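You operate a simulated robot arm through the tools that you are given. There is no shell and no other tool.

You run a simulated robot arm. Do the job below in one go: nothing can be reset, and whatever is moved stays where it is left.

Task
Set the controls near the top of the steel bench. At the end: the left red ring is turned to loose; the right red ring is turned to loose; the right gold knob is turned to 7; the left gold knob is turned to 2; whatever was shut is shut again. Leave all else as you found it, and nothing knocked over.

Only the result counts: the job must be done as asked and must still hold three seconds after the hand-in. Knocking over, shifting, dropping, spilling or breaking anything else fails it.

Robot
A 6-joint arm with a two-finger parallel gripper, fixed in place. Base frame: the origin is on the floor under the middle of its stand, x ahead of it, y to its left, z up; the work surface is at about z = 89. Readings come in cm, degrees, newtons and seconds.
With the tool pointing down near the work surface it reaches from about 24 to 66 cm from the base axis. Its first joint turns from -66.0 to 66.0 degrees. Payload 2.9 kg.
Tool frame: the origin (TCP) lies between the finger pads and is the grasp point; the fingertips stand 3 cm ahead of it; z points along the fingers, y is the line along which they close. The gripper opens to 11 cm. The fingers are 2 cm wide and 1 cm thick; the gripper's body (4.8 by 11.2 cm) begins 5.5 cm behind the TCP.
Orientation is that of the tool frame in the base frame, as a unit quaternion [x, y, z, w]. With the fingers straight down and closing along the base's y, the tool's x points along the base's -x, its y along +y and its z along -z.

Tools
- The arm moves only by the tool move_arm. Its argument "rows" is a list of rows, each an object of numbers (a shift or turn left out is 0, a gripper value left out holds the last): "dx", "dy", "dz": the shift along the tool's x, y, z in units of 40 mm (1.0 is 40 mm); "ax", "ay", "az": the turn, a rotation vector about the tool's x, y, z in units of 8 degrees (1.0 is 8 degrees). In form: [{"dx": .., "dy": .., "dz": .., "ax": .., "ay": .., "az": ..}, ...]. A call has 1 to 20 rows; each row shifts and turns the commanded pose from where the row before left it, along the tool's axes as they then stand. "jaw" is the finger opening in cm, from 0 to 11, set as the call begins (left out, the last holds). A call with a number of a shift or a turn outside -1 to 1 is refused whole. Each row takes 0.2 s and may step no farther than 5 cm and 8.6 degrees from the row before; otherwise, or with a gripper value out of range, the whole call is refused. A pose out of reach is approached as far as the arm can. The call stops where the force on the tool passes 40 N (or 10 N more than at its start, if that is more) or the arm is blocked; 0.2 s more then pass. Each finger travels about 10.8 cm/s and halts on what it meets, pressing with about 35 N; the grip force reading is that of the motor and also rises with nothing between the fingers. The clock runs only during rows and for 0.2 s after the last one: add rows that do not move to give the fingers time. The reply holds the time, the measured pose of the TCP, the force on the tool along the base axes, the opening and the grip force, in the units named above and with some noise, with the torque about the TCP (base axes, N m) and any sound that the robot's microphone picked up, and new pictures: "views" is both (left out), scene, wrist or none.
- Cameras (640 x 400 px; columns grow to the right, rows downward): "scene" is fixed at [7.48, 42.26, 140.65]; the picture's right is [-0.82, -0.58, 0.00], its down [-0.21, 0.29, -0.93] and it looks along [0.54, -0.76, -0.36] (base axes); focal length 332 px, centre (320, 200). "wrist" rides on the gripper at [7.2, 1.7, -10.3] in the tool frame; the picture's right is [-0.23, 0.97, 0.00], its down [-0.76, -0.18, -0.62] and it looks along [-0.61, -0.14, 0.78] (tool axes); focal length 222 px, centre (320, 200). There is no depth. A picture from a camera that has moved, and an enlarged one, comes with that camera's place and axes in the base frame and with its lens.
- enlarge(camera, box): a new picture of the part [left, top, right, bottom] of that camera's present view, enlarged. It takes no simulated time.
- hand_in(): hands the job in; it is judged then, once.

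Nothing tells you positions but the pictures and the camera data. Unless the task says otherwise, let go and move clear before handing in.

The tools are called after "Emit:" by a JSON object that holds its "api" and its "payload". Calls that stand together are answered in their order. move_arm: Moves the arm, as the interface text tells. Its arguments: {"type":"object","properties":{"rows":{"type":"array","items":{"type":"object","properties":{"dx":{"type":"number"},"dy":{"type":"number"},"dz":{"type":"number"},"ax":{"type":"number"},"ay":{"type":"number"},"az":{"type":"number"}}}},"jaw":{"type":"number"},"views":{"type":"string","enum":["both","scene","wrist","none"]}},"required":["rows"]} The other tools are called the same way: enlarge (camera, box) takes an enlarged picture of a part of a camera's view; hand_in () hands the job in.

At the start:

```text
clock: 0.0
ee_pos: [38.61, 3.64, 129.49]
tool_rot: [-0.001, 1.0, -0.001, 0.002]
wrist_force: [-0.6, -0.2, -0.3]
moment: [0.02, 0.06, 0.0]
gripper_width: 11.01
gripper_force: 0.2
```

scene: 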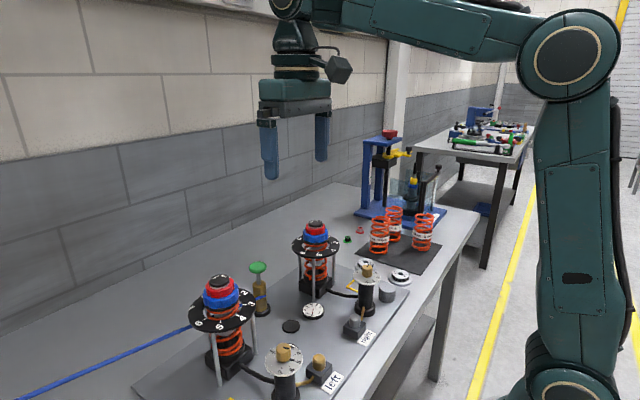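
wrist: 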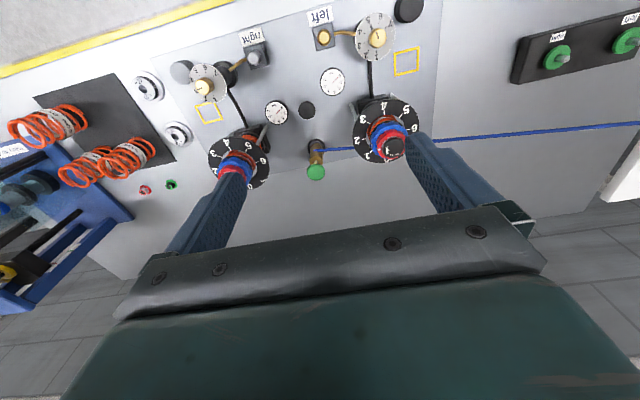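

I see two spring units with numbered collars (red and blue rings) and two damper units with gold knobs on grey bodies, labelled "left" and "right". I'll look closer at each before moving.

Emit:
{"api": "enlarge", "payload": {"camera": "scene", "box": [170, 250, 350, 400]}}

Emit:
{"api": "enlarge", "payload": {"camera": "scene", "box": [270, 200, 430, 350]}}

Emit:
{"api": "enlarge", "payload": {"camera": "wrist", "box": [300, 0, 440, 180]}}

Emit:
{"api": "enlarge", "payload": {"camera": "wrist", "box": [160, 20, 300, 200]}}

```text
2.67 times, centred on (260, 325) of scene
camera zoom: at [7.48, 42.26, 140.65], right [-0.82, -0.58, 0.0], down [-0.21, 0.29, -0.93], along [0.54, -0.76, -0.36], focal length 886 px, centre (480, -133)
```

zoom: 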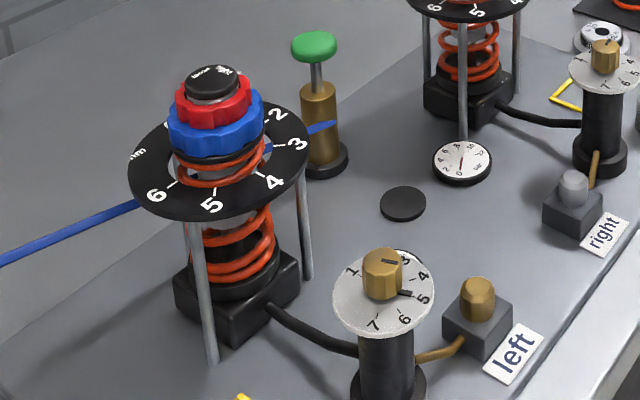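

```text
2.67 times, centred on (350, 275) of scene
camera zoom: at [7.48, 42.26, 140.65], right [-0.82, -0.58, 0.0], down [-0.21, 0.29, -0.93], along [0.54, -0.76, -0.36], focal length 886 px, centre (240, 0)
```

zoom: 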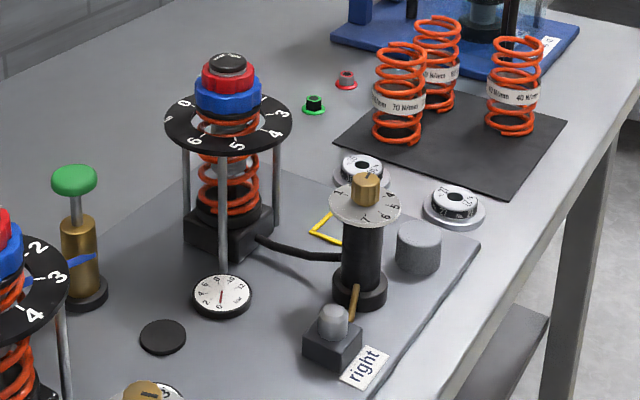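

```text
2.22 times, centred on (370, 90) of wrist
camera zoom: at [31.38, 5.33, 139.71], right [0.23, 0.97, 0.0], down [0.76, -0.18, 0.62], along [0.61, -0.14, -0.78], focal length 494 px, centre (209, 444)
```

zoom: 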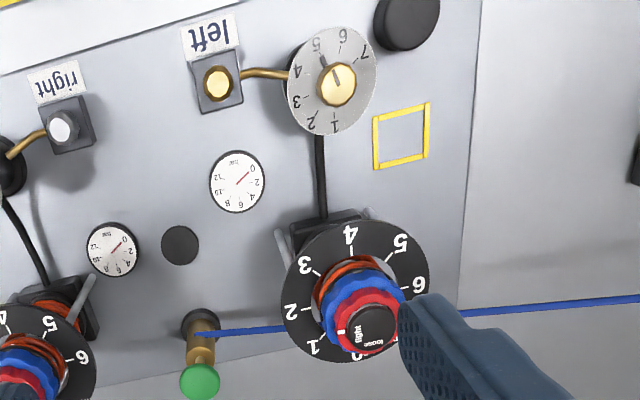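

```text
2.22 times, centred on (230, 110) of wrist
camera zoom: at [31.38, 5.33, 139.71], right [0.23, 0.97, 0.0], down [0.76, -0.18, 0.62], along [0.61, -0.14, -0.78], focal length 494 px, centre (520, 400)
```

zoom: 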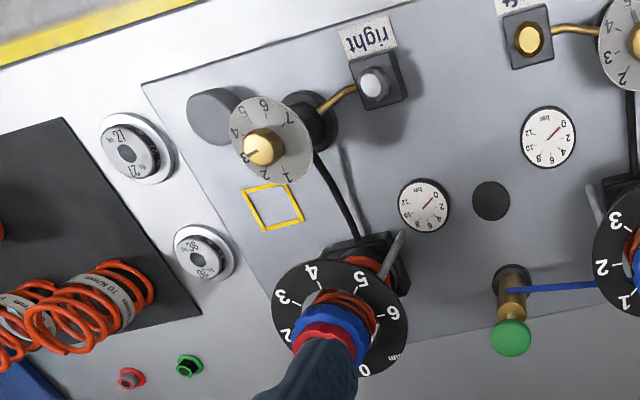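

The two spring units sit around (49, 13) and (48, -12) with ring tops near z≈106–108. The two dial knobs sit around (35, 13) and (35, -13) near z≈100. I'll hover above the left spring unit to read its marks and measure it.

Emit:
{"api": "move_arm", "payload": {"rows": [{"dx": -0.675, "dy": 0.575}, {"dx": -0.675, "dy": 0.575}, {"dx": -0.675, "dy": 0.575}, {"dx": -0.675, "dy": 0.575}, {"dz": 0.7}, {"dz": 0.7}, {"dz": 0.3}]}}

```text
clock: 1.6
ee_pos: [49.43, 12.76, 122.75]
tool_rot: [0.0, 1.0, 0.0, 0.001]
wrist_force: [-0.4, 0.2, -0.4]
moment: [0.0, -0.02, -0.02]
gripper_width: 10.99
gripper_force: 0.1
camera wrist: at [42.16, 14.46, 132.99], right [0.23, 0.97, 0.0], down [0.76, -0.18, 0.62], along [0.61, -0.14, -0.78], focal length 222 px, centre (320, 200)
```

scene: 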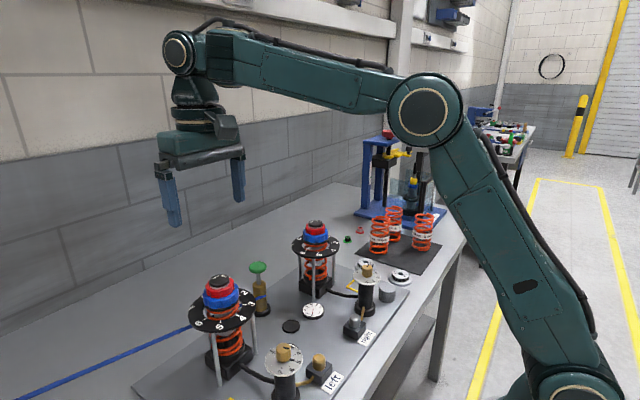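
wrist: 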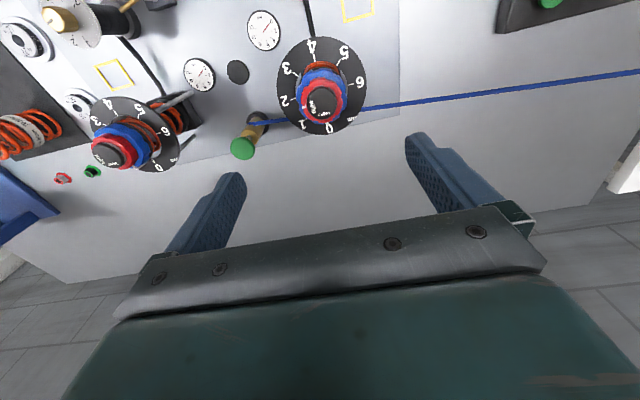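

Emit:
{"api": "enlarge", "payload": {"camera": "wrist", "box": [270, 30, 374, 140]}}

Emit:
{"api": "enlarge", "payload": {"camera": "wrist", "box": [70, 80, 190, 190]}}

Emit:
{"api": "enlarge", "payload": {"camera": "scene", "box": [185, 265, 265, 335]}}

Emit:
{"api": "enlarge", "payload": {"camera": "scene", "box": [285, 210, 350, 265]}}

Emit:
{"api": "enlarge", "payload": {"camera": "scene", "box": [250, 330, 350, 400]}}

Emit:
{"api": "enlarge", "payload": {"camera": "scene", "box": [335, 250, 415, 350]}}

```text
3.64 times, centred on (322, 85) of wrist
camera zoom: at [42.16, 14.46, 132.99], right [0.23, 0.97, 0.0], down [0.76, -0.18, 0.62], along [0.61, -0.14, -0.78], focal length 808 px, centre (313, 618)
```

zoom: 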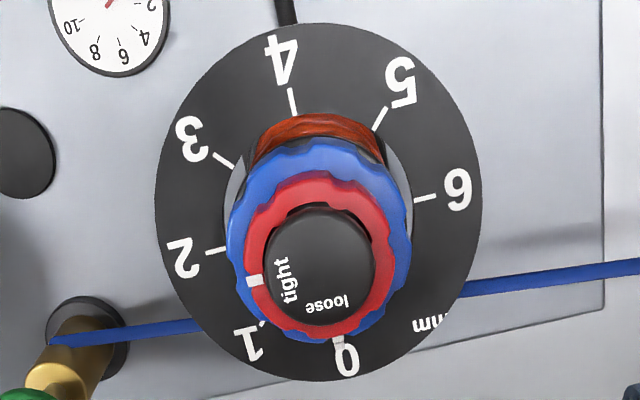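

```text
3.64 times, centred on (130, 135) of wrist
camera zoom: at [42.16, 14.46, 132.99], right [0.23, 0.97, 0.0], down [0.76, -0.18, 0.62], along [0.61, -0.14, -0.78], focal length 808 px, centre (1011, 436)
```

zoom: 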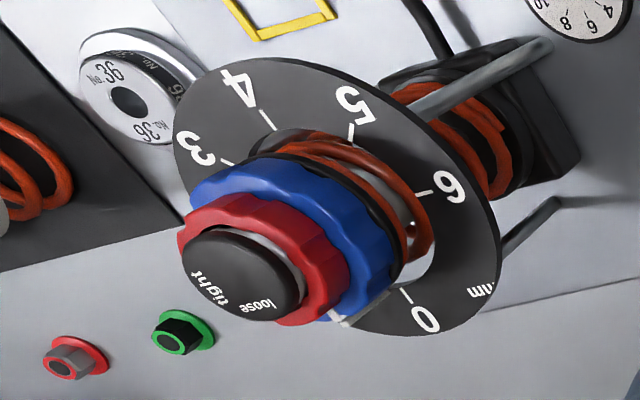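

```text
5.71 times, centred on (225, 300) of scene
camera zoom: at [7.48, 42.26, 140.65], right [-0.82, -0.58, 0.0], down [-0.21, 0.29, -0.93], along [0.54, -0.76, -0.36], focal length 1900 px, centre (863, -371)
```

zoom: 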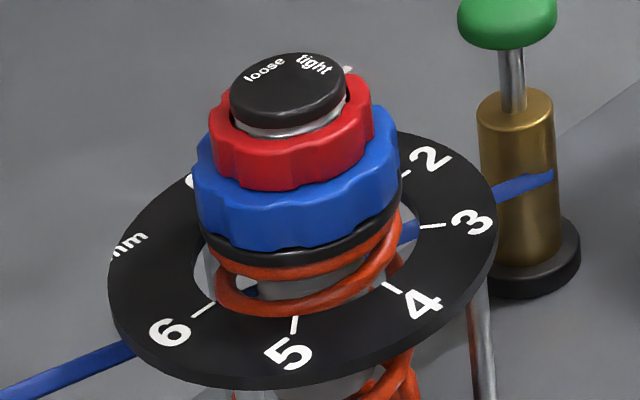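

```text
7.27 times, centred on (318, 238) of scene
camera zoom: at [7.48, 42.26, 140.65], right [-0.82, -0.58, 0.0], down [-0.21, 0.29, -0.93], along [0.54, -0.76, -0.36], focal length 2418 px, centre (338, -73)
```

zoom: 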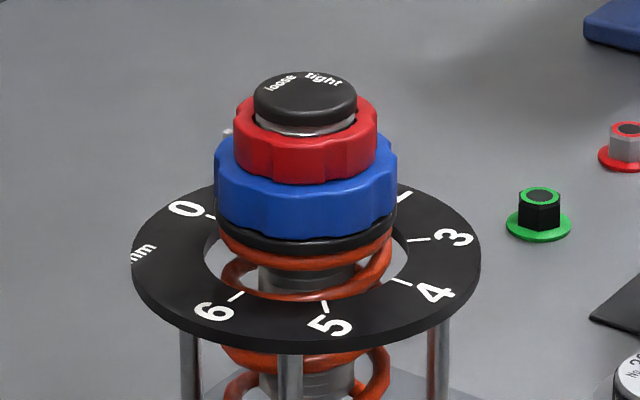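

```text
5.71 times, centred on (300, 365) of scene
camera zoom: at [7.48, 42.26, 140.65], right [-0.82, -0.58, 0.0], down [-0.21, 0.29, -0.93], along [0.54, -0.76, -0.36], focal length 1900 px, centre (434, -743)
```

zoom: 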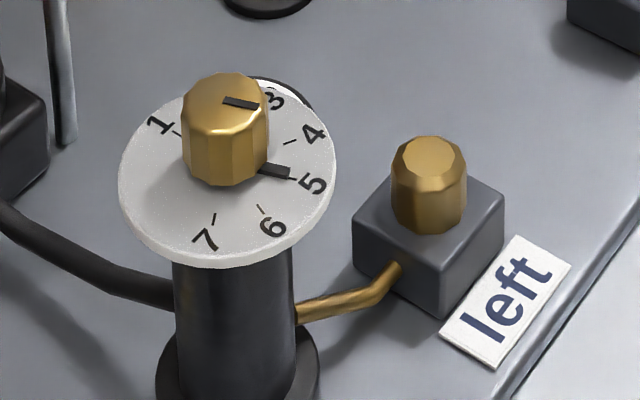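

```text
4.00 times, centred on (375, 300) of scene
camera zoom: at [7.48, 42.26, 140.65], right [-0.82, -0.58, 0.0], down [-0.21, 0.29, -0.93], along [0.54, -0.76, -0.36], focal length 1330 px, centre (100, -200)
```

zoom: 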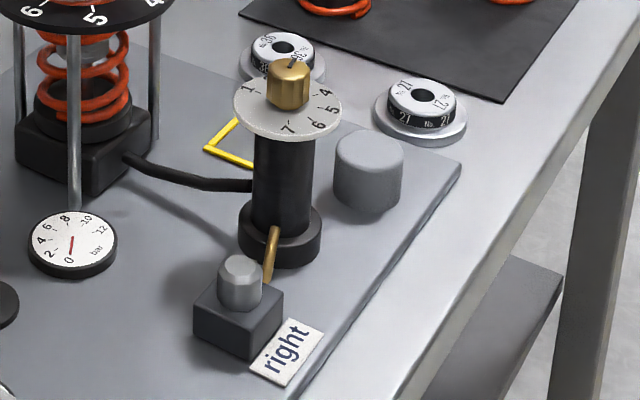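

The left red ring points at "tight", with "loose" about 75–80° anticlockwise from it. The left gold knob appears to be at 5 and the right one at 3. I'll go down closer over the left ring to measure it.

Emit:
{"api": "move_arm", "payload": {"rows": [{"dz": 0.8}, {"dz": 0.8}, {"dz": 0.8}]}}

Emit:
{"api": "enlarge", "payload": {"camera": "wrist", "box": [240, 60, 400, 200]}}

Emit:
{"api": "enlarge", "payload": {"camera": "scene", "box": [150, 200, 290, 320]}}

```text
clock: 2.4
ee_pos: [49.41, 12.84, 113.04]
tool_rot: [0.0, 1.0, -0.001, 0.002]
wrist_force: [0.0, 0.6, 0.6]
moment: [0.02, -0.03, 0.02]
gripper_width: 11.0
gripper_force: 0.1
camera wrist: at [42.12, 14.57, 123.25], right [0.23, 0.97, 0.0], down [0.76, -0.18, 0.62], along [0.61, -0.14, -0.78], focal length 222 px, centre (320, 200)
```

scene: 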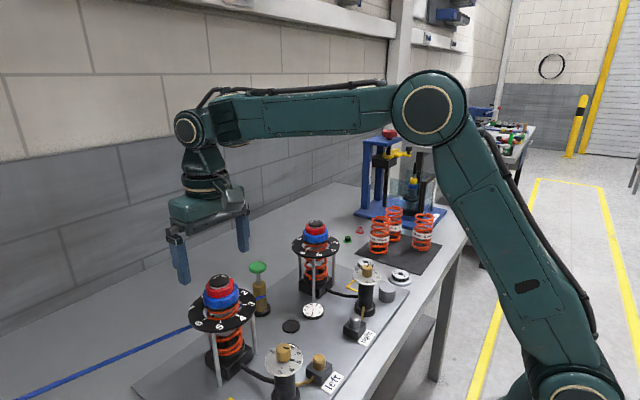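
wrist: 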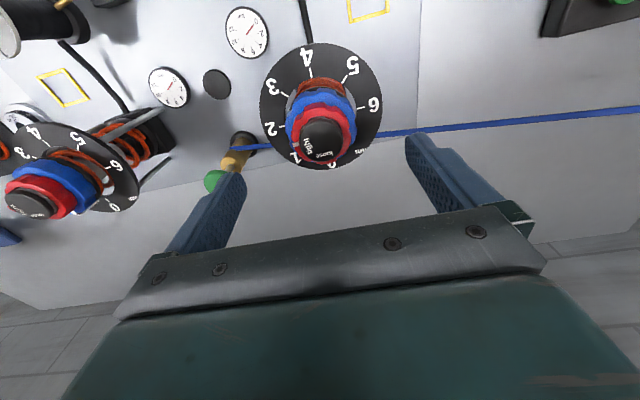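

```text
2.86 times, centred on (320, 130) of wrist
camera zoom: at [42.12, 14.57, 123.25], right [0.23, 0.97, 0.0], down [0.76, -0.18, 0.62], along [0.61, -0.14, -0.78], focal length 635 px, centre (320, 400)
```

zoom: 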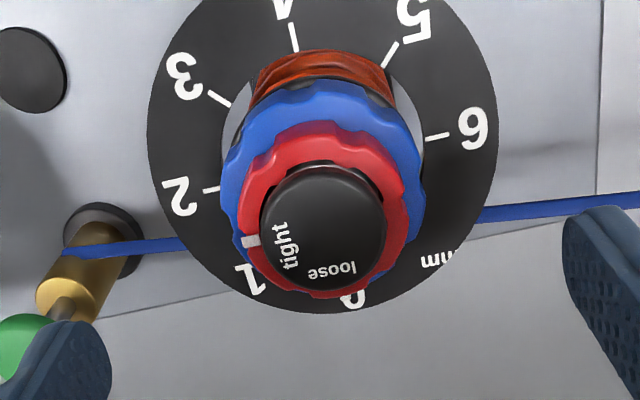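

```text
3.33 times, centred on (220, 260) of scene
camera zoom: at [7.48, 42.26, 140.65], right [-0.82, -0.58, 0.0], down [-0.21, 0.29, -0.93], along [0.54, -0.76, -0.36], focal length 1108 px, centre (653, 0)
```

zoom: 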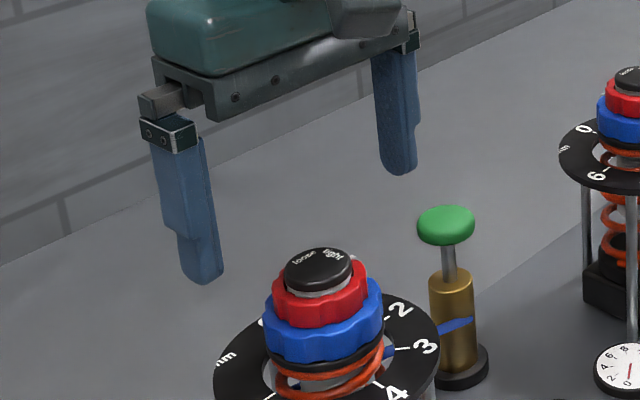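

The left ring axis is about (49.2, 13.1), with the cap top near z≈106.6, the red ring at about 104–105.3 and the larger blue ring just under it. I'll centre, pre-rotate about -40° and descend part way.

Emit:
{"api": "move_arm", "payload": {"rows": [{"dx": 0.05, "dy": 0.065}, {"az": 1}, {"az": 1}, {"az": 1}, {"az": 1}, {"az": 1}, {}, {"dz": 0.5}, {"dz": 0.5}, {}], "jaw": 8}}

Emit:
{"api": "enlarge", "payload": {"camera": "wrist", "box": [210, 60, 430, 220]}}

Emit:
{"api": "enlarge", "payload": {"camera": "scene", "box": [150, 200, 290, 320]}}

```text
clock: 4.6
ee_pos: [49.18, 12.88, 109.14]
tool_rot: [0.342, 0.94, 0.0, 0.0]
wrist_force: [0.5, 0.3, 0.4]
moment: [0.02, 0.0, 0.0]
gripper_width: 7.98
gripper_force: 0.1
camera wrist: at [44.7, 18.98, 119.34], right [0.8, 0.6, 0.0], down [0.47, -0.63, 0.62], along [0.37, -0.5, -0.78], focal length 222 px, centre (320, 200)
```

scene: 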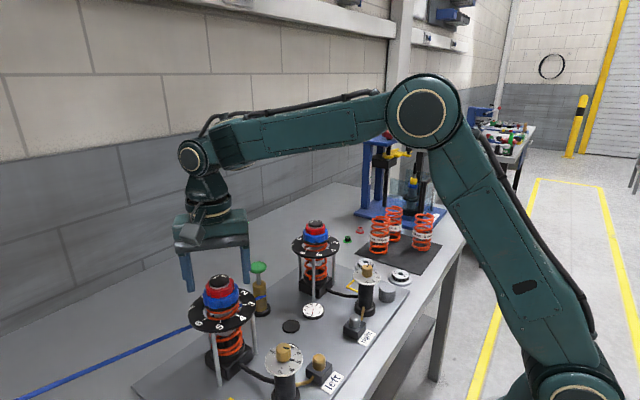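
wrist: 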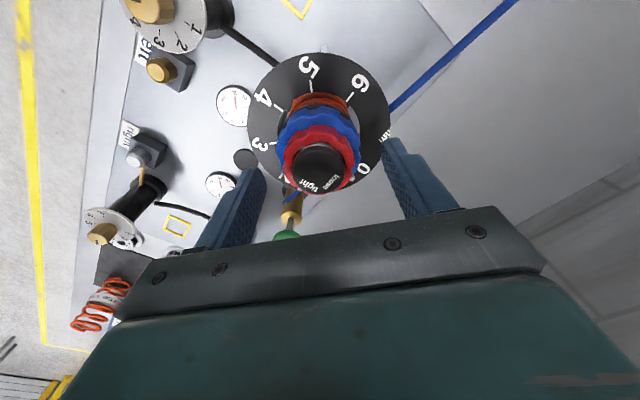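

```text
2.50 times, centred on (320, 140) of wrist
camera zoom: at [44.7, 18.98, 119.34], right [0.8, 0.6, 0.0], down [0.47, -0.63, 0.62], along [0.37, -0.5, -0.78], focal length 555 px, centre (320, 350)
```

zoom: 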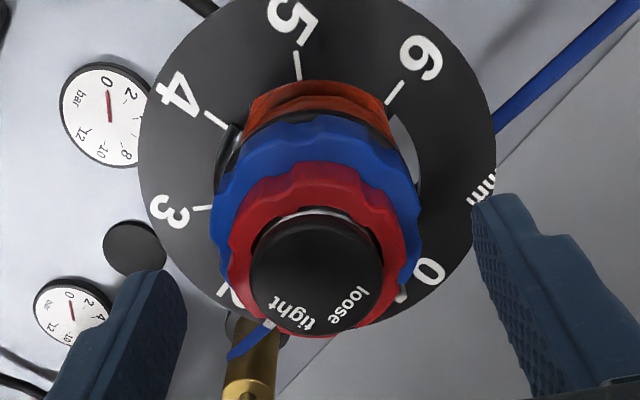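

```text
3.33 times, centred on (220, 260) of scene
camera zoom: at [7.48, 42.26, 140.65], right [-0.82, -0.58, 0.0], down [-0.21, 0.29, -0.93], along [0.54, -0.76, -0.36], focal length 1108 px, centre (653, 0)
```

zoom: 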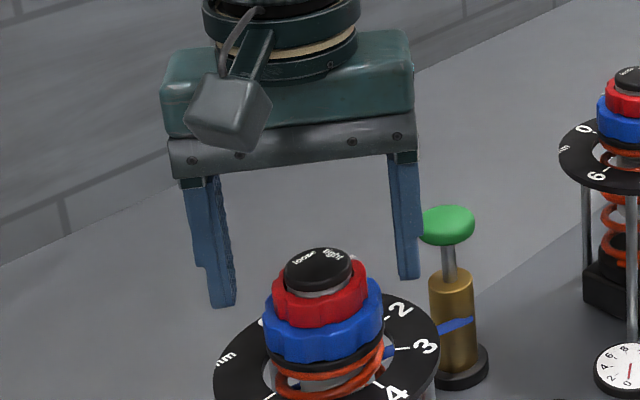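

Fingers straddle the left ring. The tips are at about z=106.1 and the ring is roughly centred between them. I'll lower to tips at about 104.6 and inspect before closing.

Emit:
{"api": "move_arm", "payload": {"rows": [{"dz": 0.2}, {"dz": 0.17}, {}]}}

Emit:
{"api": "enlarge", "payload": {"camera": "wrist", "box": [210, 80, 430, 240]}}

Emit:
{"api": "enlarge", "payload": {"camera": "scene", "box": [170, 230, 270, 320]}}

```text
clock: 5.4
ee_pos: [49.25, 13.03, 107.79]
tool_rot: [0.342, 0.94, 0.0, 0.0]
wrist_force: [-0.2, -0.1, 0.5]
moment: [0.0, -0.03, 0.04]
gripper_width: 8.0
gripper_force: 0.0
camera wrist: at [44.77, 19.06, 117.92], right [0.8, 0.6, 0.0], down [0.47, -0.63, 0.62], along [0.37, -0.5, -0.78], focal length 222 px, centre (320, 200)
```

scene: 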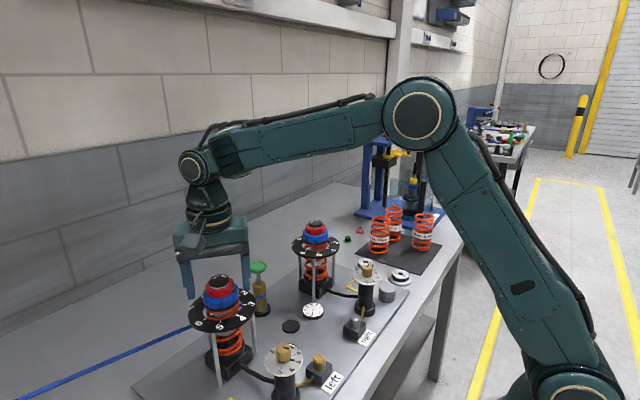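
wrist: 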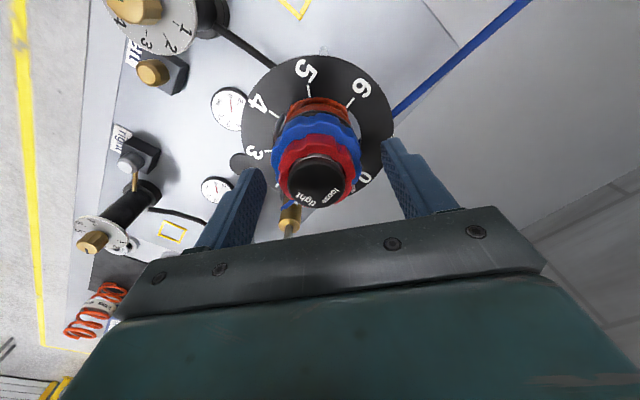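

```text
2.50 times, centred on (320, 160) of wrist
camera zoom: at [44.77, 19.06, 117.92], right [0.8, 0.6, 0.0], down [0.47, -0.63, 0.62], along [0.37, -0.5, -0.78], focal length 555 px, centre (320, 300)
```

zoom: 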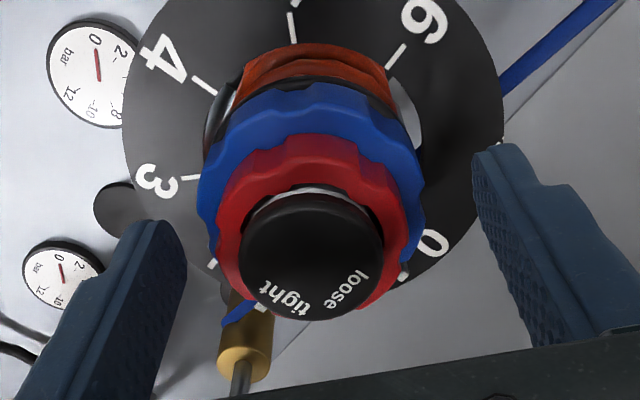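

```text
4.44 times, centred on (220, 275) of scene
camera zoom: at [7.48, 42.26, 140.65], right [-0.82, -0.58, 0.0], down [-0.21, 0.29, -0.93], along [0.54, -0.76, -0.36], focal length 1477 px, centre (764, -133)
```

zoom: 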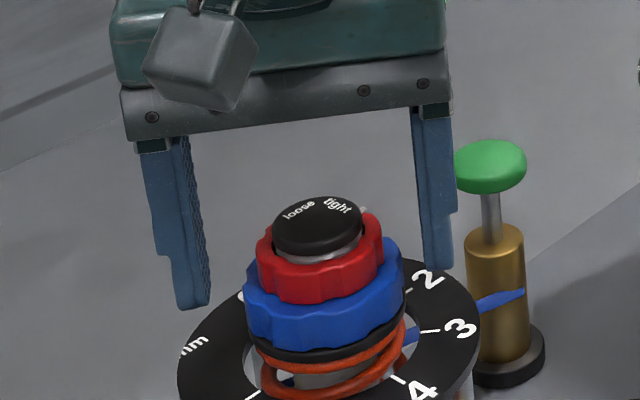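

The tips look about level with the blue ring's top, so I'll raise 0.4–0.5 cm to meet only the red ring. Then I'll close and check the width, expecting about 4.9 for red against about 6.1 for blue.

Emit:
{"api": "move_arm", "payload": {"rows": [{"dz": -0.11}, {}], "views": "none"}}

Emit:
{"api": "move_arm", "payload": {"rows": [{}, {}, {}], "jaw": 3}}

Emit:
{"api": "enlarge", "payload": {"camera": "wrist", "box": [210, 80, 430, 240]}}

Emit:
{"api": "enlarge", "payload": {"camera": "scene", "box": [170, 230, 270, 320]}}

```text
clock: 6.0
ee_pos: [49.22, 12.95, 108.09]
tool_rot: [0.343, 0.94, 0.0, 0.001]
wrist_force: [0.6, -0.2, 0.0]
moment: [0.02, 0.0, 0.01]
gripper_width: 7.98
gripper_force: 0.1
```

```text
clock: 6.8
ee_pos: [49.07, 12.86, 108.14]
tool_rot: [0.343, 0.939, -0.001, 0.0]
wrist_force: [-10.1, -13.1, 1.4]
moment: [-0.41, 0.49, 0.03]
gripper_width: 5.9
gripper_force: 45.1
camera wrist: at [44.7, 18.95, 118.34], right [0.8, 0.6, 0.0], down [0.47, -0.63, 0.62], along [0.37, -0.5, -0.78], focal length 222 px, centre (320, 200)
```

scene: 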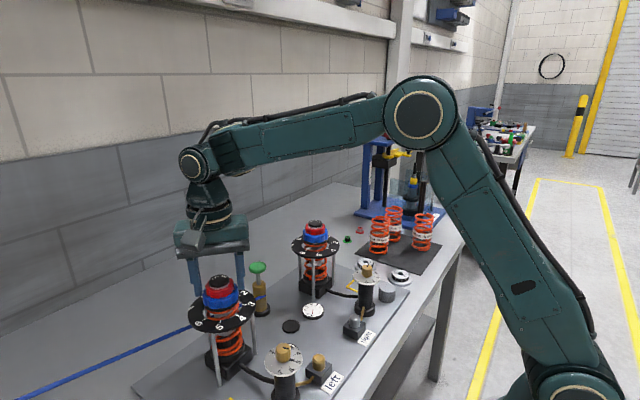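
wrist: 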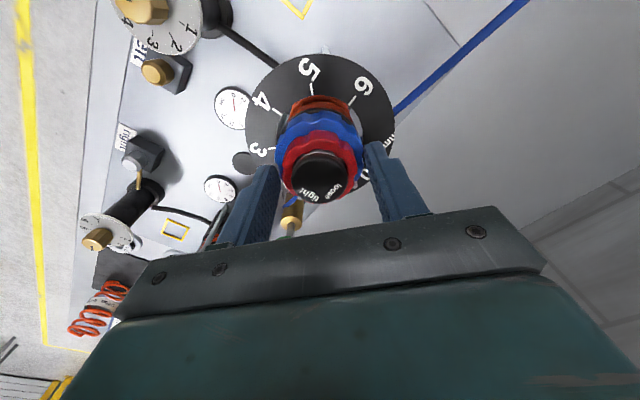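

```text
2.50 times, centred on (320, 160) of wrist
camera zoom: at [44.7, 18.95, 118.34], right [0.8, 0.6, 0.0], down [0.47, -0.63, 0.62], along [0.37, -0.5, -0.78], focal length 555 px, centre (320, 300)
```

zoom: 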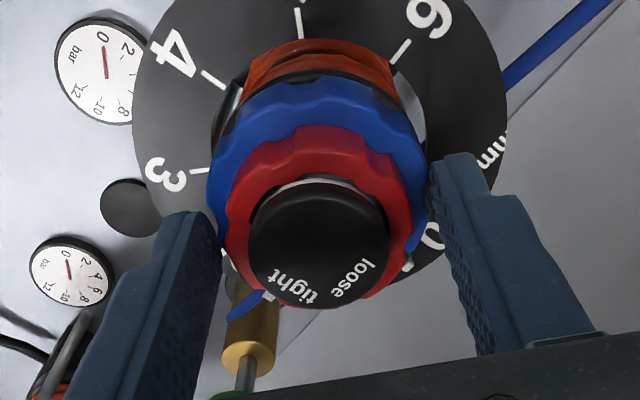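

```text
4.44 times, centred on (220, 275) of scene
camera zoom: at [7.45, 42.22, 140.67], right [-0.82, -0.58, 0.0], down [-0.21, 0.29, -0.93], along [0.54, -0.76, -0.36], focal length 1477 px, centre (764, -133)
```

zoom: 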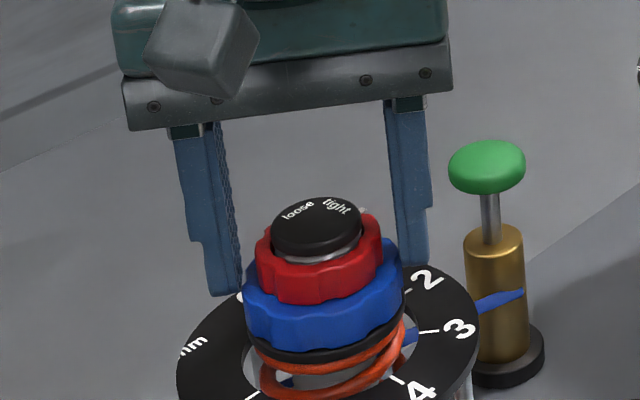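

The width reads 5.9, so the fingers met the blue ring. Everything sits slightly higher than I estimated. I'll open, raise 0.8 cm, shift about 0.15 cm along the closing line and close again.

Emit:
{"api": "move_arm", "payload": {"rows": [{}, {}, {"dz": -0.2, "dy": -0.035}, {}], "jaw": 8, "views": "none"}}

Emit:
{"api": "move_arm", "payload": {"rows": [{}, {}, {}], "jaw": 3}}

Emit:
{"api": "enlarge", "payload": {"camera": "wrist", "box": [210, 80, 430, 240]}}

Emit:
{"api": "enlarge", "payload": {"camera": "scene", "box": [170, 230, 270, 320]}}

```text
clock: 7.8
ee_pos: [48.95, 12.82, 108.94]
tool_rot: [0.342, 0.94, 0.0, -0.001]
wrist_force: [-1.1, 0.0, 0.7]
moment: [-0.01, 0.03, 0.01]
gripper_width: 8.0
gripper_force: 0.0
```

```text
clock: 8.6
ee_pos: [49.07, 12.91, 108.87]
tool_rot: [0.343, 0.94, 0.0, 0.001]
wrist_force: [0.6, 0.7, 0.6]
moment: [-0.21, 0.15, -0.01]
gripper_width: 4.59
gripper_force: 44.9
camera wrist: at [44.71, 18.89, 119.1], right [0.8, 0.6, 0.0], down [0.47, -0.63, 0.62], along [0.37, -0.5, -0.78], focal length 222 px, centre (320, 200)
```

scene: 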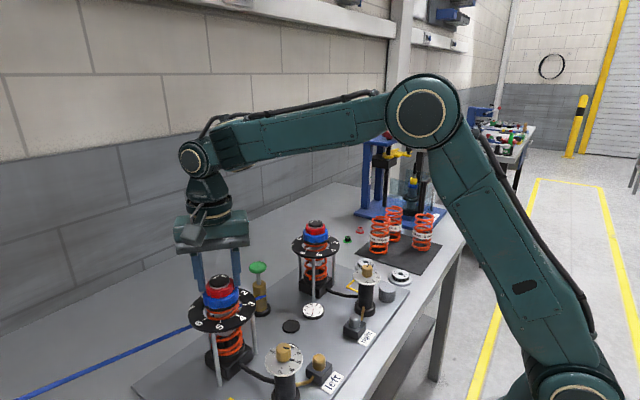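
wrist: 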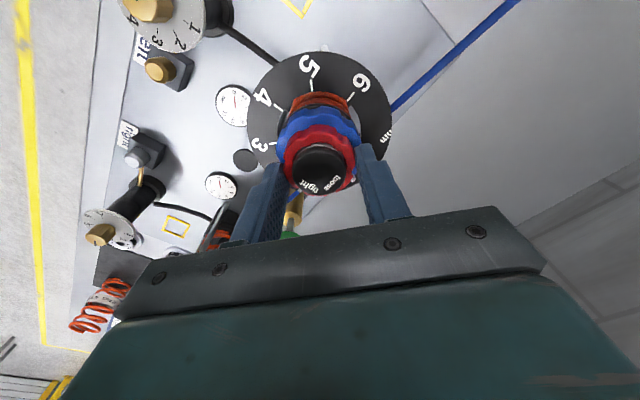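

```text
2.50 times, centred on (320, 160) of wrist
camera zoom: at [44.71, 18.89, 119.1], right [0.8, 0.6, 0.0], down [0.47, -0.63, 0.62], along [0.37, -0.5, -0.78], focal length 555 px, centre (320, 300)
```

zoom: 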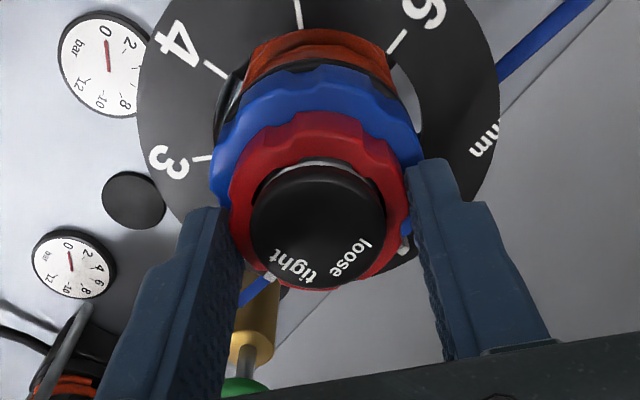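

```text
4.44 times, centred on (220, 275) of scene
camera zoom: at [7.48, 42.27, 140.65], right [-0.82, -0.58, 0.0], down [-0.21, 0.29, -0.93], along [0.54, -0.76, -0.36], focal length 1477 px, centre (764, -133)
```

zoom: 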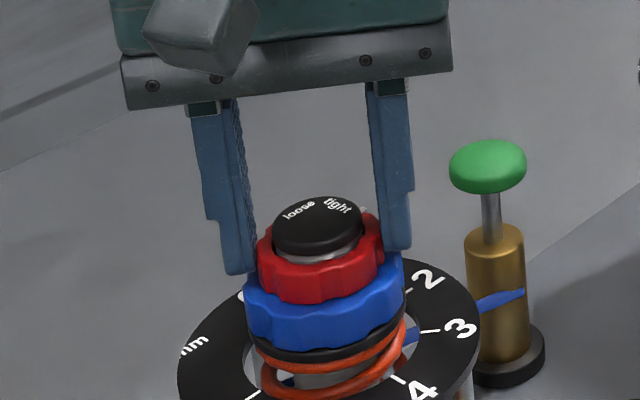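

The width is now 4.59 with balanced forces, so the grip is on the red ring only. I'll turn it anticlockwise (tool az negative) 32° and check.

Emit:
{"api": "move_arm", "payload": {"rows": [{"az": -1}, {"az": -1}, {"az": -1}, {"az": -1}, {}]}}

Emit:
{"api": "enlarge", "payload": {"camera": "wrist", "box": [210, 80, 430, 240]}}

Emit:
{"api": "enlarge", "payload": {"camera": "scene", "box": [170, 230, 270, 320]}}

```text
clock: 9.8
ee_pos: [49.13, 12.94, 108.89]
tool_rot: [0.067, 0.998, 0.0, 0.001]
wrist_force: [3.2, 9.6, 3.6]
moment: [-0.02, 0.31, -0.03]
gripper_width: 4.59
gripper_force: 44.7
camera wrist: at [42.25, 15.69, 119.07], right [0.36, 0.93, 0.0], down [0.73, -0.28, 0.62], along [0.58, -0.22, -0.78], focal length 222 px, centre (320, 200)
```

scene: 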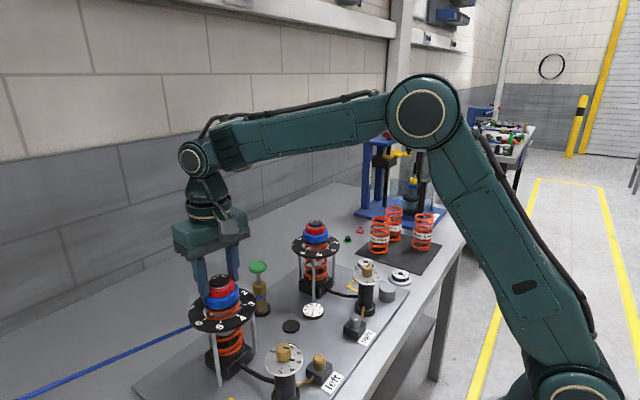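
wrist: 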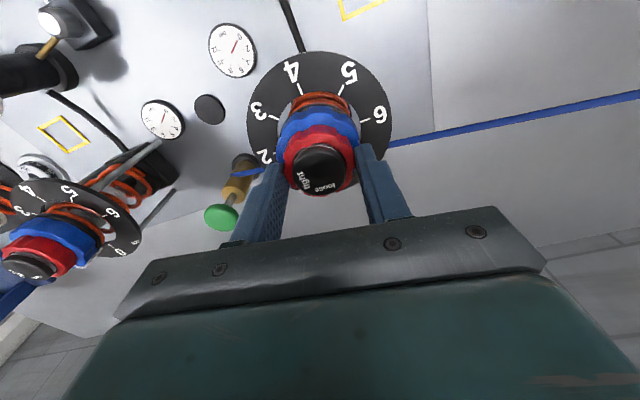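

```text
2.50 times, centred on (320, 160) of wrist
camera zoom: at [42.25, 15.69, 119.07], right [0.36, 0.93, 0.0], down [0.73, -0.28, 0.62], along [0.58, -0.22, -0.78], focal length 555 px, centre (320, 300)
```

zoom: 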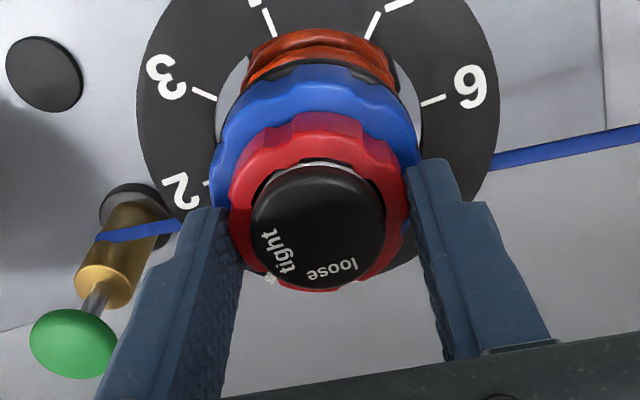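

```text
4.44 times, centred on (220, 275) of scene
camera zoom: at [7.48, 42.29, 140.65], right [-0.82, -0.58, 0.0], down [-0.21, 0.29, -0.93], along [0.54, -0.76, -0.36], focal length 1477 px, centre (764, -133)
```

zoom: 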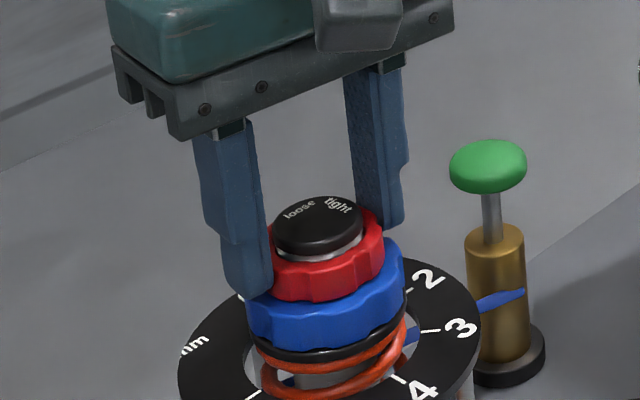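

The ring turns with the gripper: the mark is leaving "tight" towards "loose". I'll continue another 32°.

Emit:
{"api": "move_arm", "payload": {"rows": [{"az": -1}, {"az": -1}, {"az": -1}, {"az": -1}, {}]}}

Emit:
{"api": "enlarge", "payload": {"camera": "wrist", "box": [210, 80, 430, 240]}}

Emit:
{"api": "enlarge", "payload": {"camera": "scene", "box": [170, 230, 270, 320]}}

```text
clock: 11.0
ee_pos: [49.22, 13.11, 109.0]
tool_rot: [-0.211, 0.978, -0.001, 0.001]
wrist_force: [6.9, 23.7, -1.3]
moment: [1.09, -0.37, -0.04]
gripper_width: 4.61
gripper_force: 44.4
camera wrist: at [41.88, 11.7, 119.1], right [-0.19, 0.98, 0.0], down [0.77, 0.15, 0.62], along [0.61, 0.12, -0.78], focal length 222 px, centre (320, 200)
```

scene: 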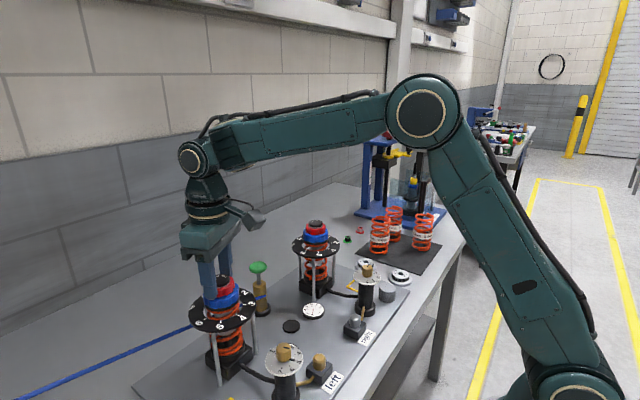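
wrist: 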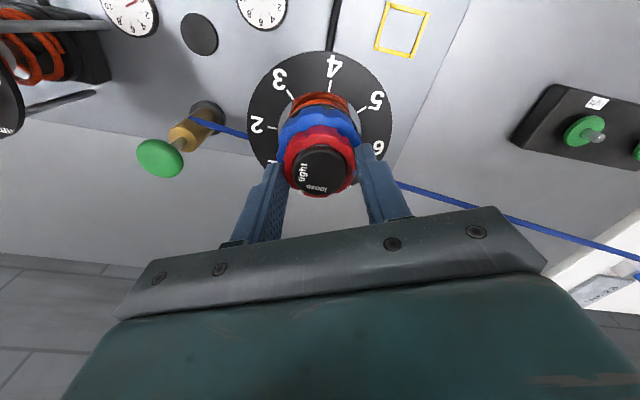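

```text
2.50 times, centred on (320, 160) of wrist
camera zoom: at [41.88, 11.7, 119.1], right [-0.19, 0.98, 0.0], down [0.77, 0.15, 0.62], along [0.61, 0.12, -0.78], focal length 555 px, centre (320, 300)
```

zoom: 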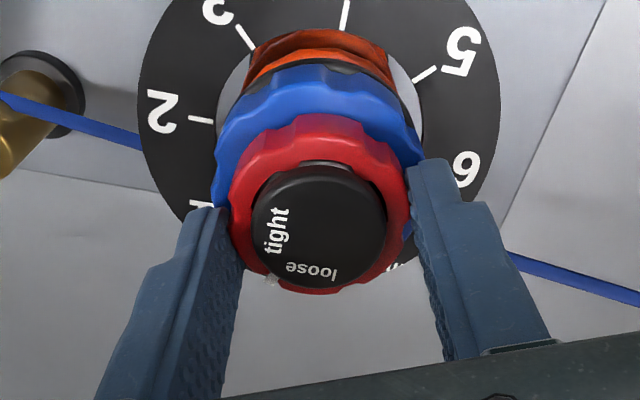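

```text
4.44 times, centred on (220, 275) of scene
camera zoom: at [7.5, 42.33, 140.63], right [-0.82, -0.58, 0.0], down [-0.21, 0.29, -0.93], along [0.54, -0.76, -0.36], focal length 1477 px, centre (764, -133)
```

zoom: 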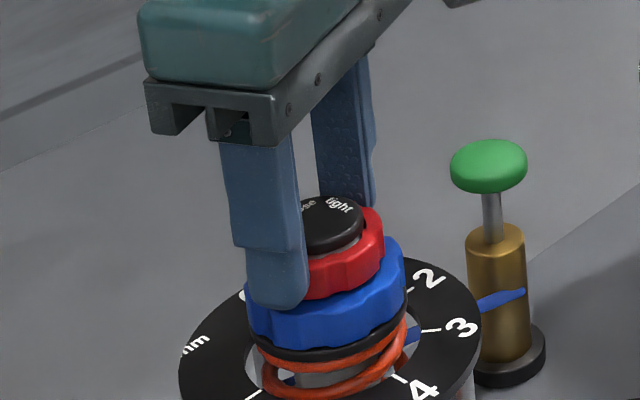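

The mark is now about 17° short of the centre of "loose". I'll re-centre slightly to relieve the side force and turn 16° more.

Emit:
{"api": "move_arm", "payload": {"rows": [{"dy": 0.035, "dx": -0.025}, {"az": -1}, {"az": -1}, {}]}}

Emit:
{"api": "enlarge", "payload": {"camera": "wrist", "box": [250, 110, 390, 210]}}

Emit:
{"api": "enlarge", "payload": {"camera": "scene", "box": [170, 230, 270, 320]}}

```text
clock: 12.0
ee_pos: [49.14, 13.06, 108.74]
tool_rot: [-0.343, 0.939, 0.0, 0.0]
wrist_force: [-0.9, 17.8, 0.0]
moment: [0.84, -0.07, -0.06]
gripper_width: 4.63
gripper_force: 45.5
camera wrist: at [42.56, 9.81, 119.11], right [-0.45, 0.89, 0.0], down [0.7, 0.36, 0.62], along [0.55, 0.28, -0.78], focal length 222 px, centre (320, 200)
```

scene: 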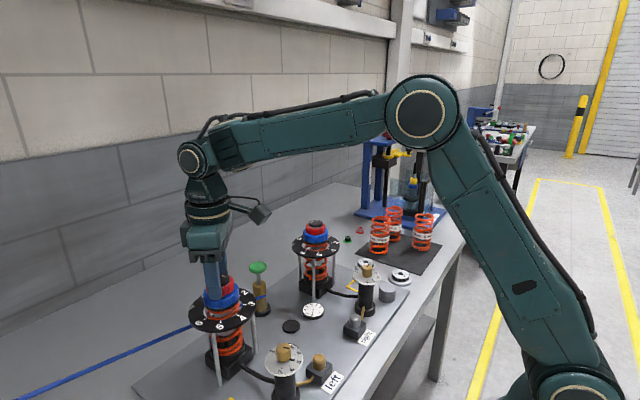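
wrist: 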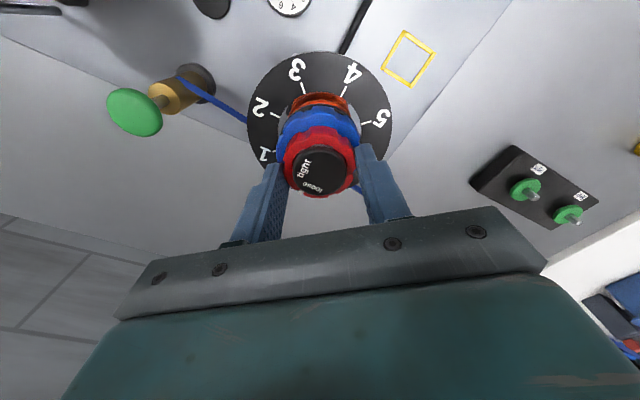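

```text
4.00 times, centred on (320, 160) of wrist
camera zoom: at [42.56, 9.81, 119.11], right [-0.45, 0.89, 0.0], down [0.7, 0.36, 0.62], along [0.55, 0.28, -0.78], focal length 888 px, centre (320, 360)
```

zoom: 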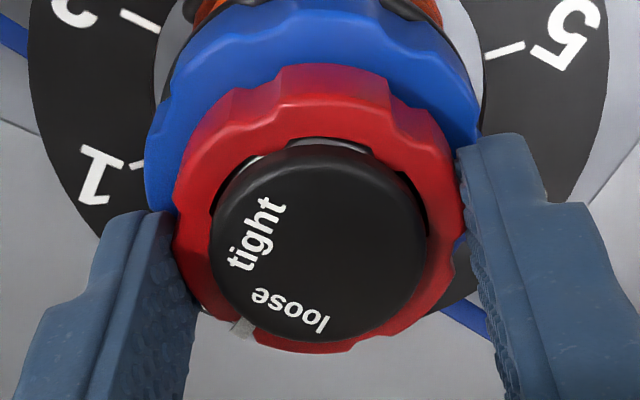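

```text
4.44 times, centred on (220, 275) of scene
camera zoom: at [7.48, 42.32, 140.64], right [-0.82, -0.58, 0.0], down [-0.21, 0.29, -0.93], along [0.54, -0.76, -0.36], focal length 1477 px, centre (764, -133)
```

zoom: 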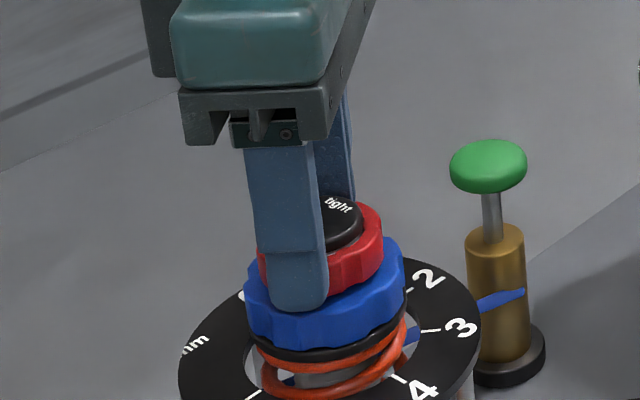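

The mark now sits at about -5° and "loose" at about -3°. I'll add a small final turn, then release, back off upward and verify.

Emit:
{"api": "move_arm", "payload": {"rows": [{"az": -0.3}, {}], "views": "none"}}

Emit:
{"api": "move_arm", "payload": {"rows": [{}, {}, {"dz": -0.6}, {"dz": -0.8}, {"dz": -0.6}], "jaw": 8}}

Emit:
{"api": "enlarge", "payload": {"camera": "wrist", "box": [240, 50, 400, 170]}}

Emit:
{"api": "enlarge", "payload": {"camera": "scene", "box": [170, 230, 270, 320]}}

```text
clock: 12.6
ee_pos: [49.21, 13.19, 108.84]
tool_rot: [-0.362, 0.932, -0.001, -0.001]
wrist_force: [-6.7, 20.6, 2.2]
moment: [0.78, 0.34, -0.06]
gripper_width: 4.6
gripper_force: 45.1
```

```text
clock: 13.8
ee_pos: [49.12, 13.0, 116.91]
tool_rot: [-0.362, 0.932, -0.001, -0.001]
wrist_force: [0.0, 0.6, 0.4]
moment: [0.02, -0.02, 0.01]
gripper_width: 8.02
gripper_force: 0.0
camera wrist: at [42.8, 9.48, 127.17], right [-0.49, 0.87, 0.0], down [0.68, 0.38, 0.62], along [0.54, 0.3, -0.78], focal length 222 px, centre (320, 200)
```

scene: 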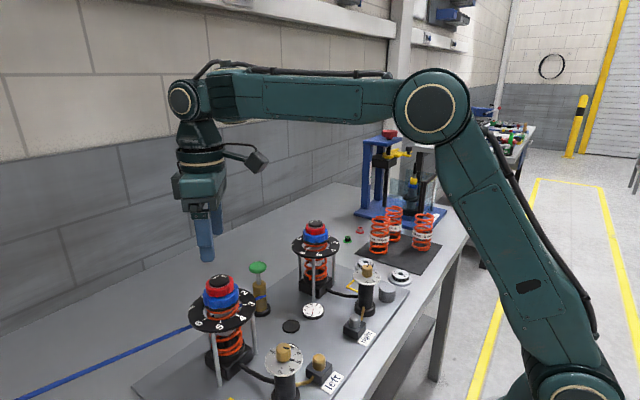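
wrist: 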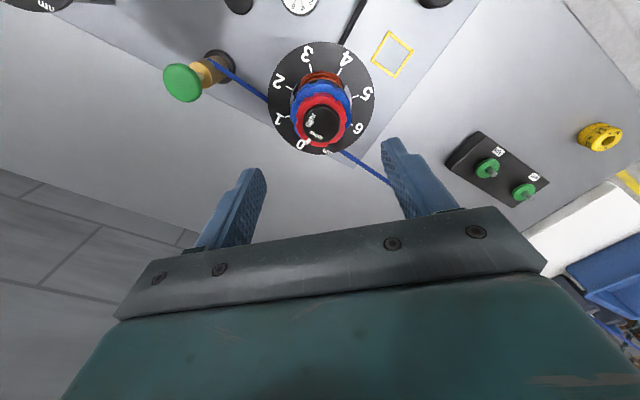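

```text
3.33 times, centred on (320, 110) of wrist
camera zoom: at [42.8, 9.48, 127.17], right [-0.49, 0.87, 0.0], down [0.68, 0.38, 0.62], along [0.54, 0.3, -0.78], focal length 740 px, centre (320, 500)
```

zoom: 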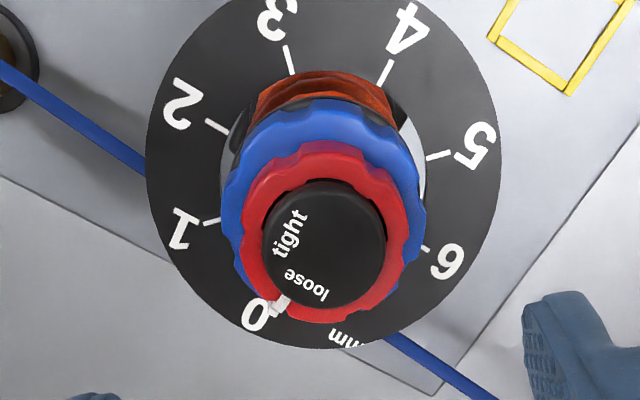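

```text
4.44 times, centred on (220, 275) of scene
camera zoom: at [7.48, 42.26, 140.66], right [-0.82, -0.58, 0.0], down [-0.21, 0.29, -0.93], along [0.54, -0.76, -0.36], focal length 1477 px, centre (764, -133)
```

zoom: 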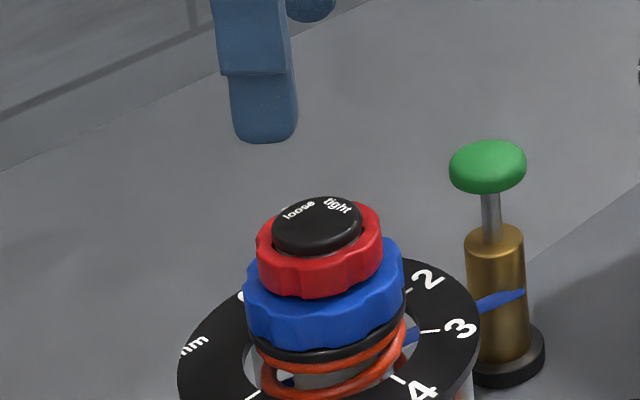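

The left red mark now lines up with "loose". I'll zoom in to confirm it's the red ring's mark and that the blue ring's pointer has not moved.

Emit:
{"api": "enlarge", "payload": {"camera": "wrist", "box": [285, 80, 365, 160]}}

```text
5.00 times, centred on (325, 120) of wrist
camera zoom: at [42.8, 9.48, 127.17], right [-0.49, 0.87, 0.0], down [0.68, 0.38, 0.62], along [0.54, 0.3, -0.78], focal length 1111 px, centre (295, 600)
```

zoom: 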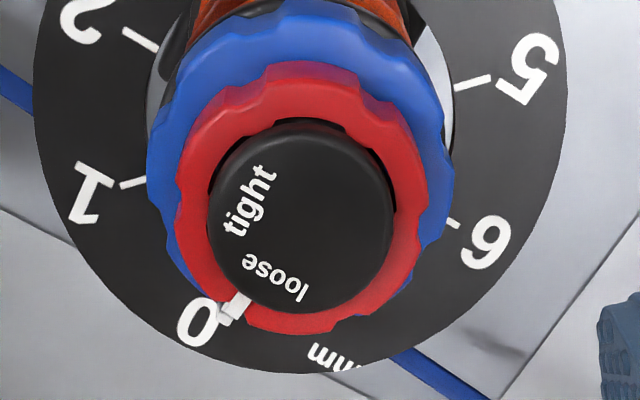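

Emit:
{"api": "enlarge", "payload": {"camera": "scene", "box": [200, 265, 245, 305]}}

Emit:
{"api": "enlarge", "payload": {"camera": "scene", "box": [295, 210, 340, 250]}}

```text
10.00 times, centred on (222, 285) of scene
camera zoom: at [7.48, 42.26, 140.66], right [-0.82, -0.58, 0.0], down [-0.21, 0.29, -0.93], along [0.54, -0.76, -0.36], focal length 3324 px, centre (1295, -650)
```

zoom: 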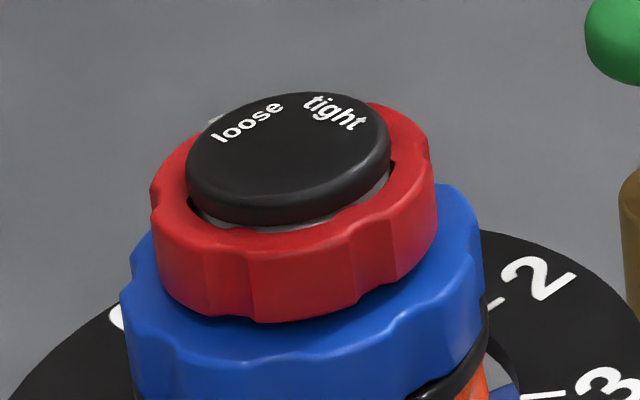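

```text
10.00 times, centred on (318, 230) of scene
camera zoom: at [7.48, 42.26, 140.66], right [-0.82, -0.58, 0.0], down [-0.21, 0.29, -0.93], along [0.54, -0.76, -0.36], focal length 3324 px, centre (345, -100)
```

zoom: 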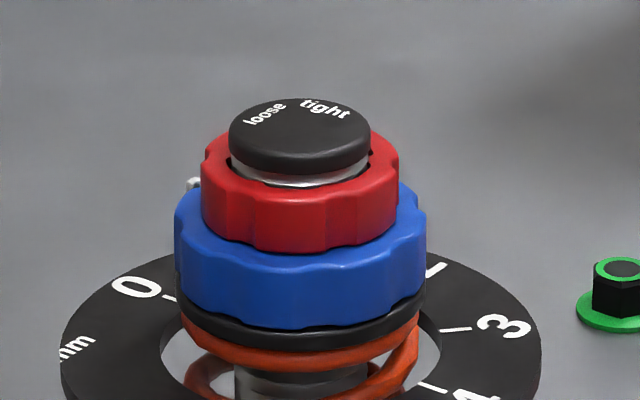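

The left mark looks at or within a few degrees of "loose". To remove parallax I'll place the wrist camera directly above the ring's axis and check again.

Emit:
{"api": "move_arm", "payload": {"rows": [{"dx": -0.87, "dy": -0.19}, {"dx": -0.87, "dy": -0.19}, {}], "views": "wrist"}}

Emit:
{"api": "enlarge", "payload": {"camera": "wrist", "box": [270, 0, 370, 70]}}

```text
clock: 14.6
ee_pos: [55.49, 16.58, 116.73]
tool_rot: [-0.362, 0.932, 0.001, 0.0]
wrist_force: [1.2, -0.3, 0.2]
moment: [0.0, -0.02, 0.01]
gripper_width: 8.01
gripper_force: 0.0
camera wrist: at [49.08, 13.06, 126.97], right [-0.49, 0.87, 0.0], down [0.68, 0.38, 0.62], along [0.54, 0.3, -0.78], focal length 222 px, centre (320, 200)
```

wrist: 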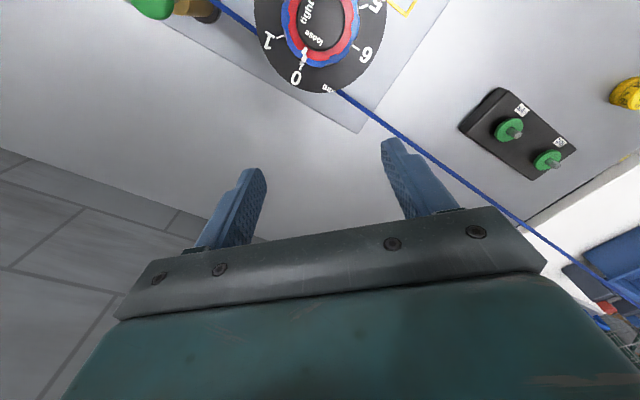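

```text
5.71 times, centred on (320, 35) of wrist
camera zoom: at [49.08, 13.06, 126.97], right [-0.49, 0.87, 0.0], down [0.68, 0.38, 0.62], along [0.54, 0.3, -0.78], focal length 1269 px, centre (320, 1143)
```

zoom: 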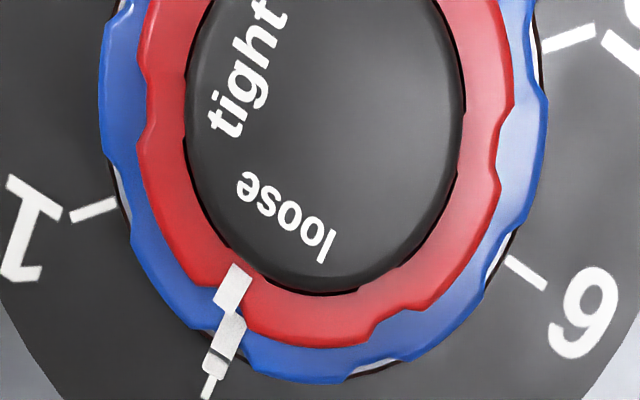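

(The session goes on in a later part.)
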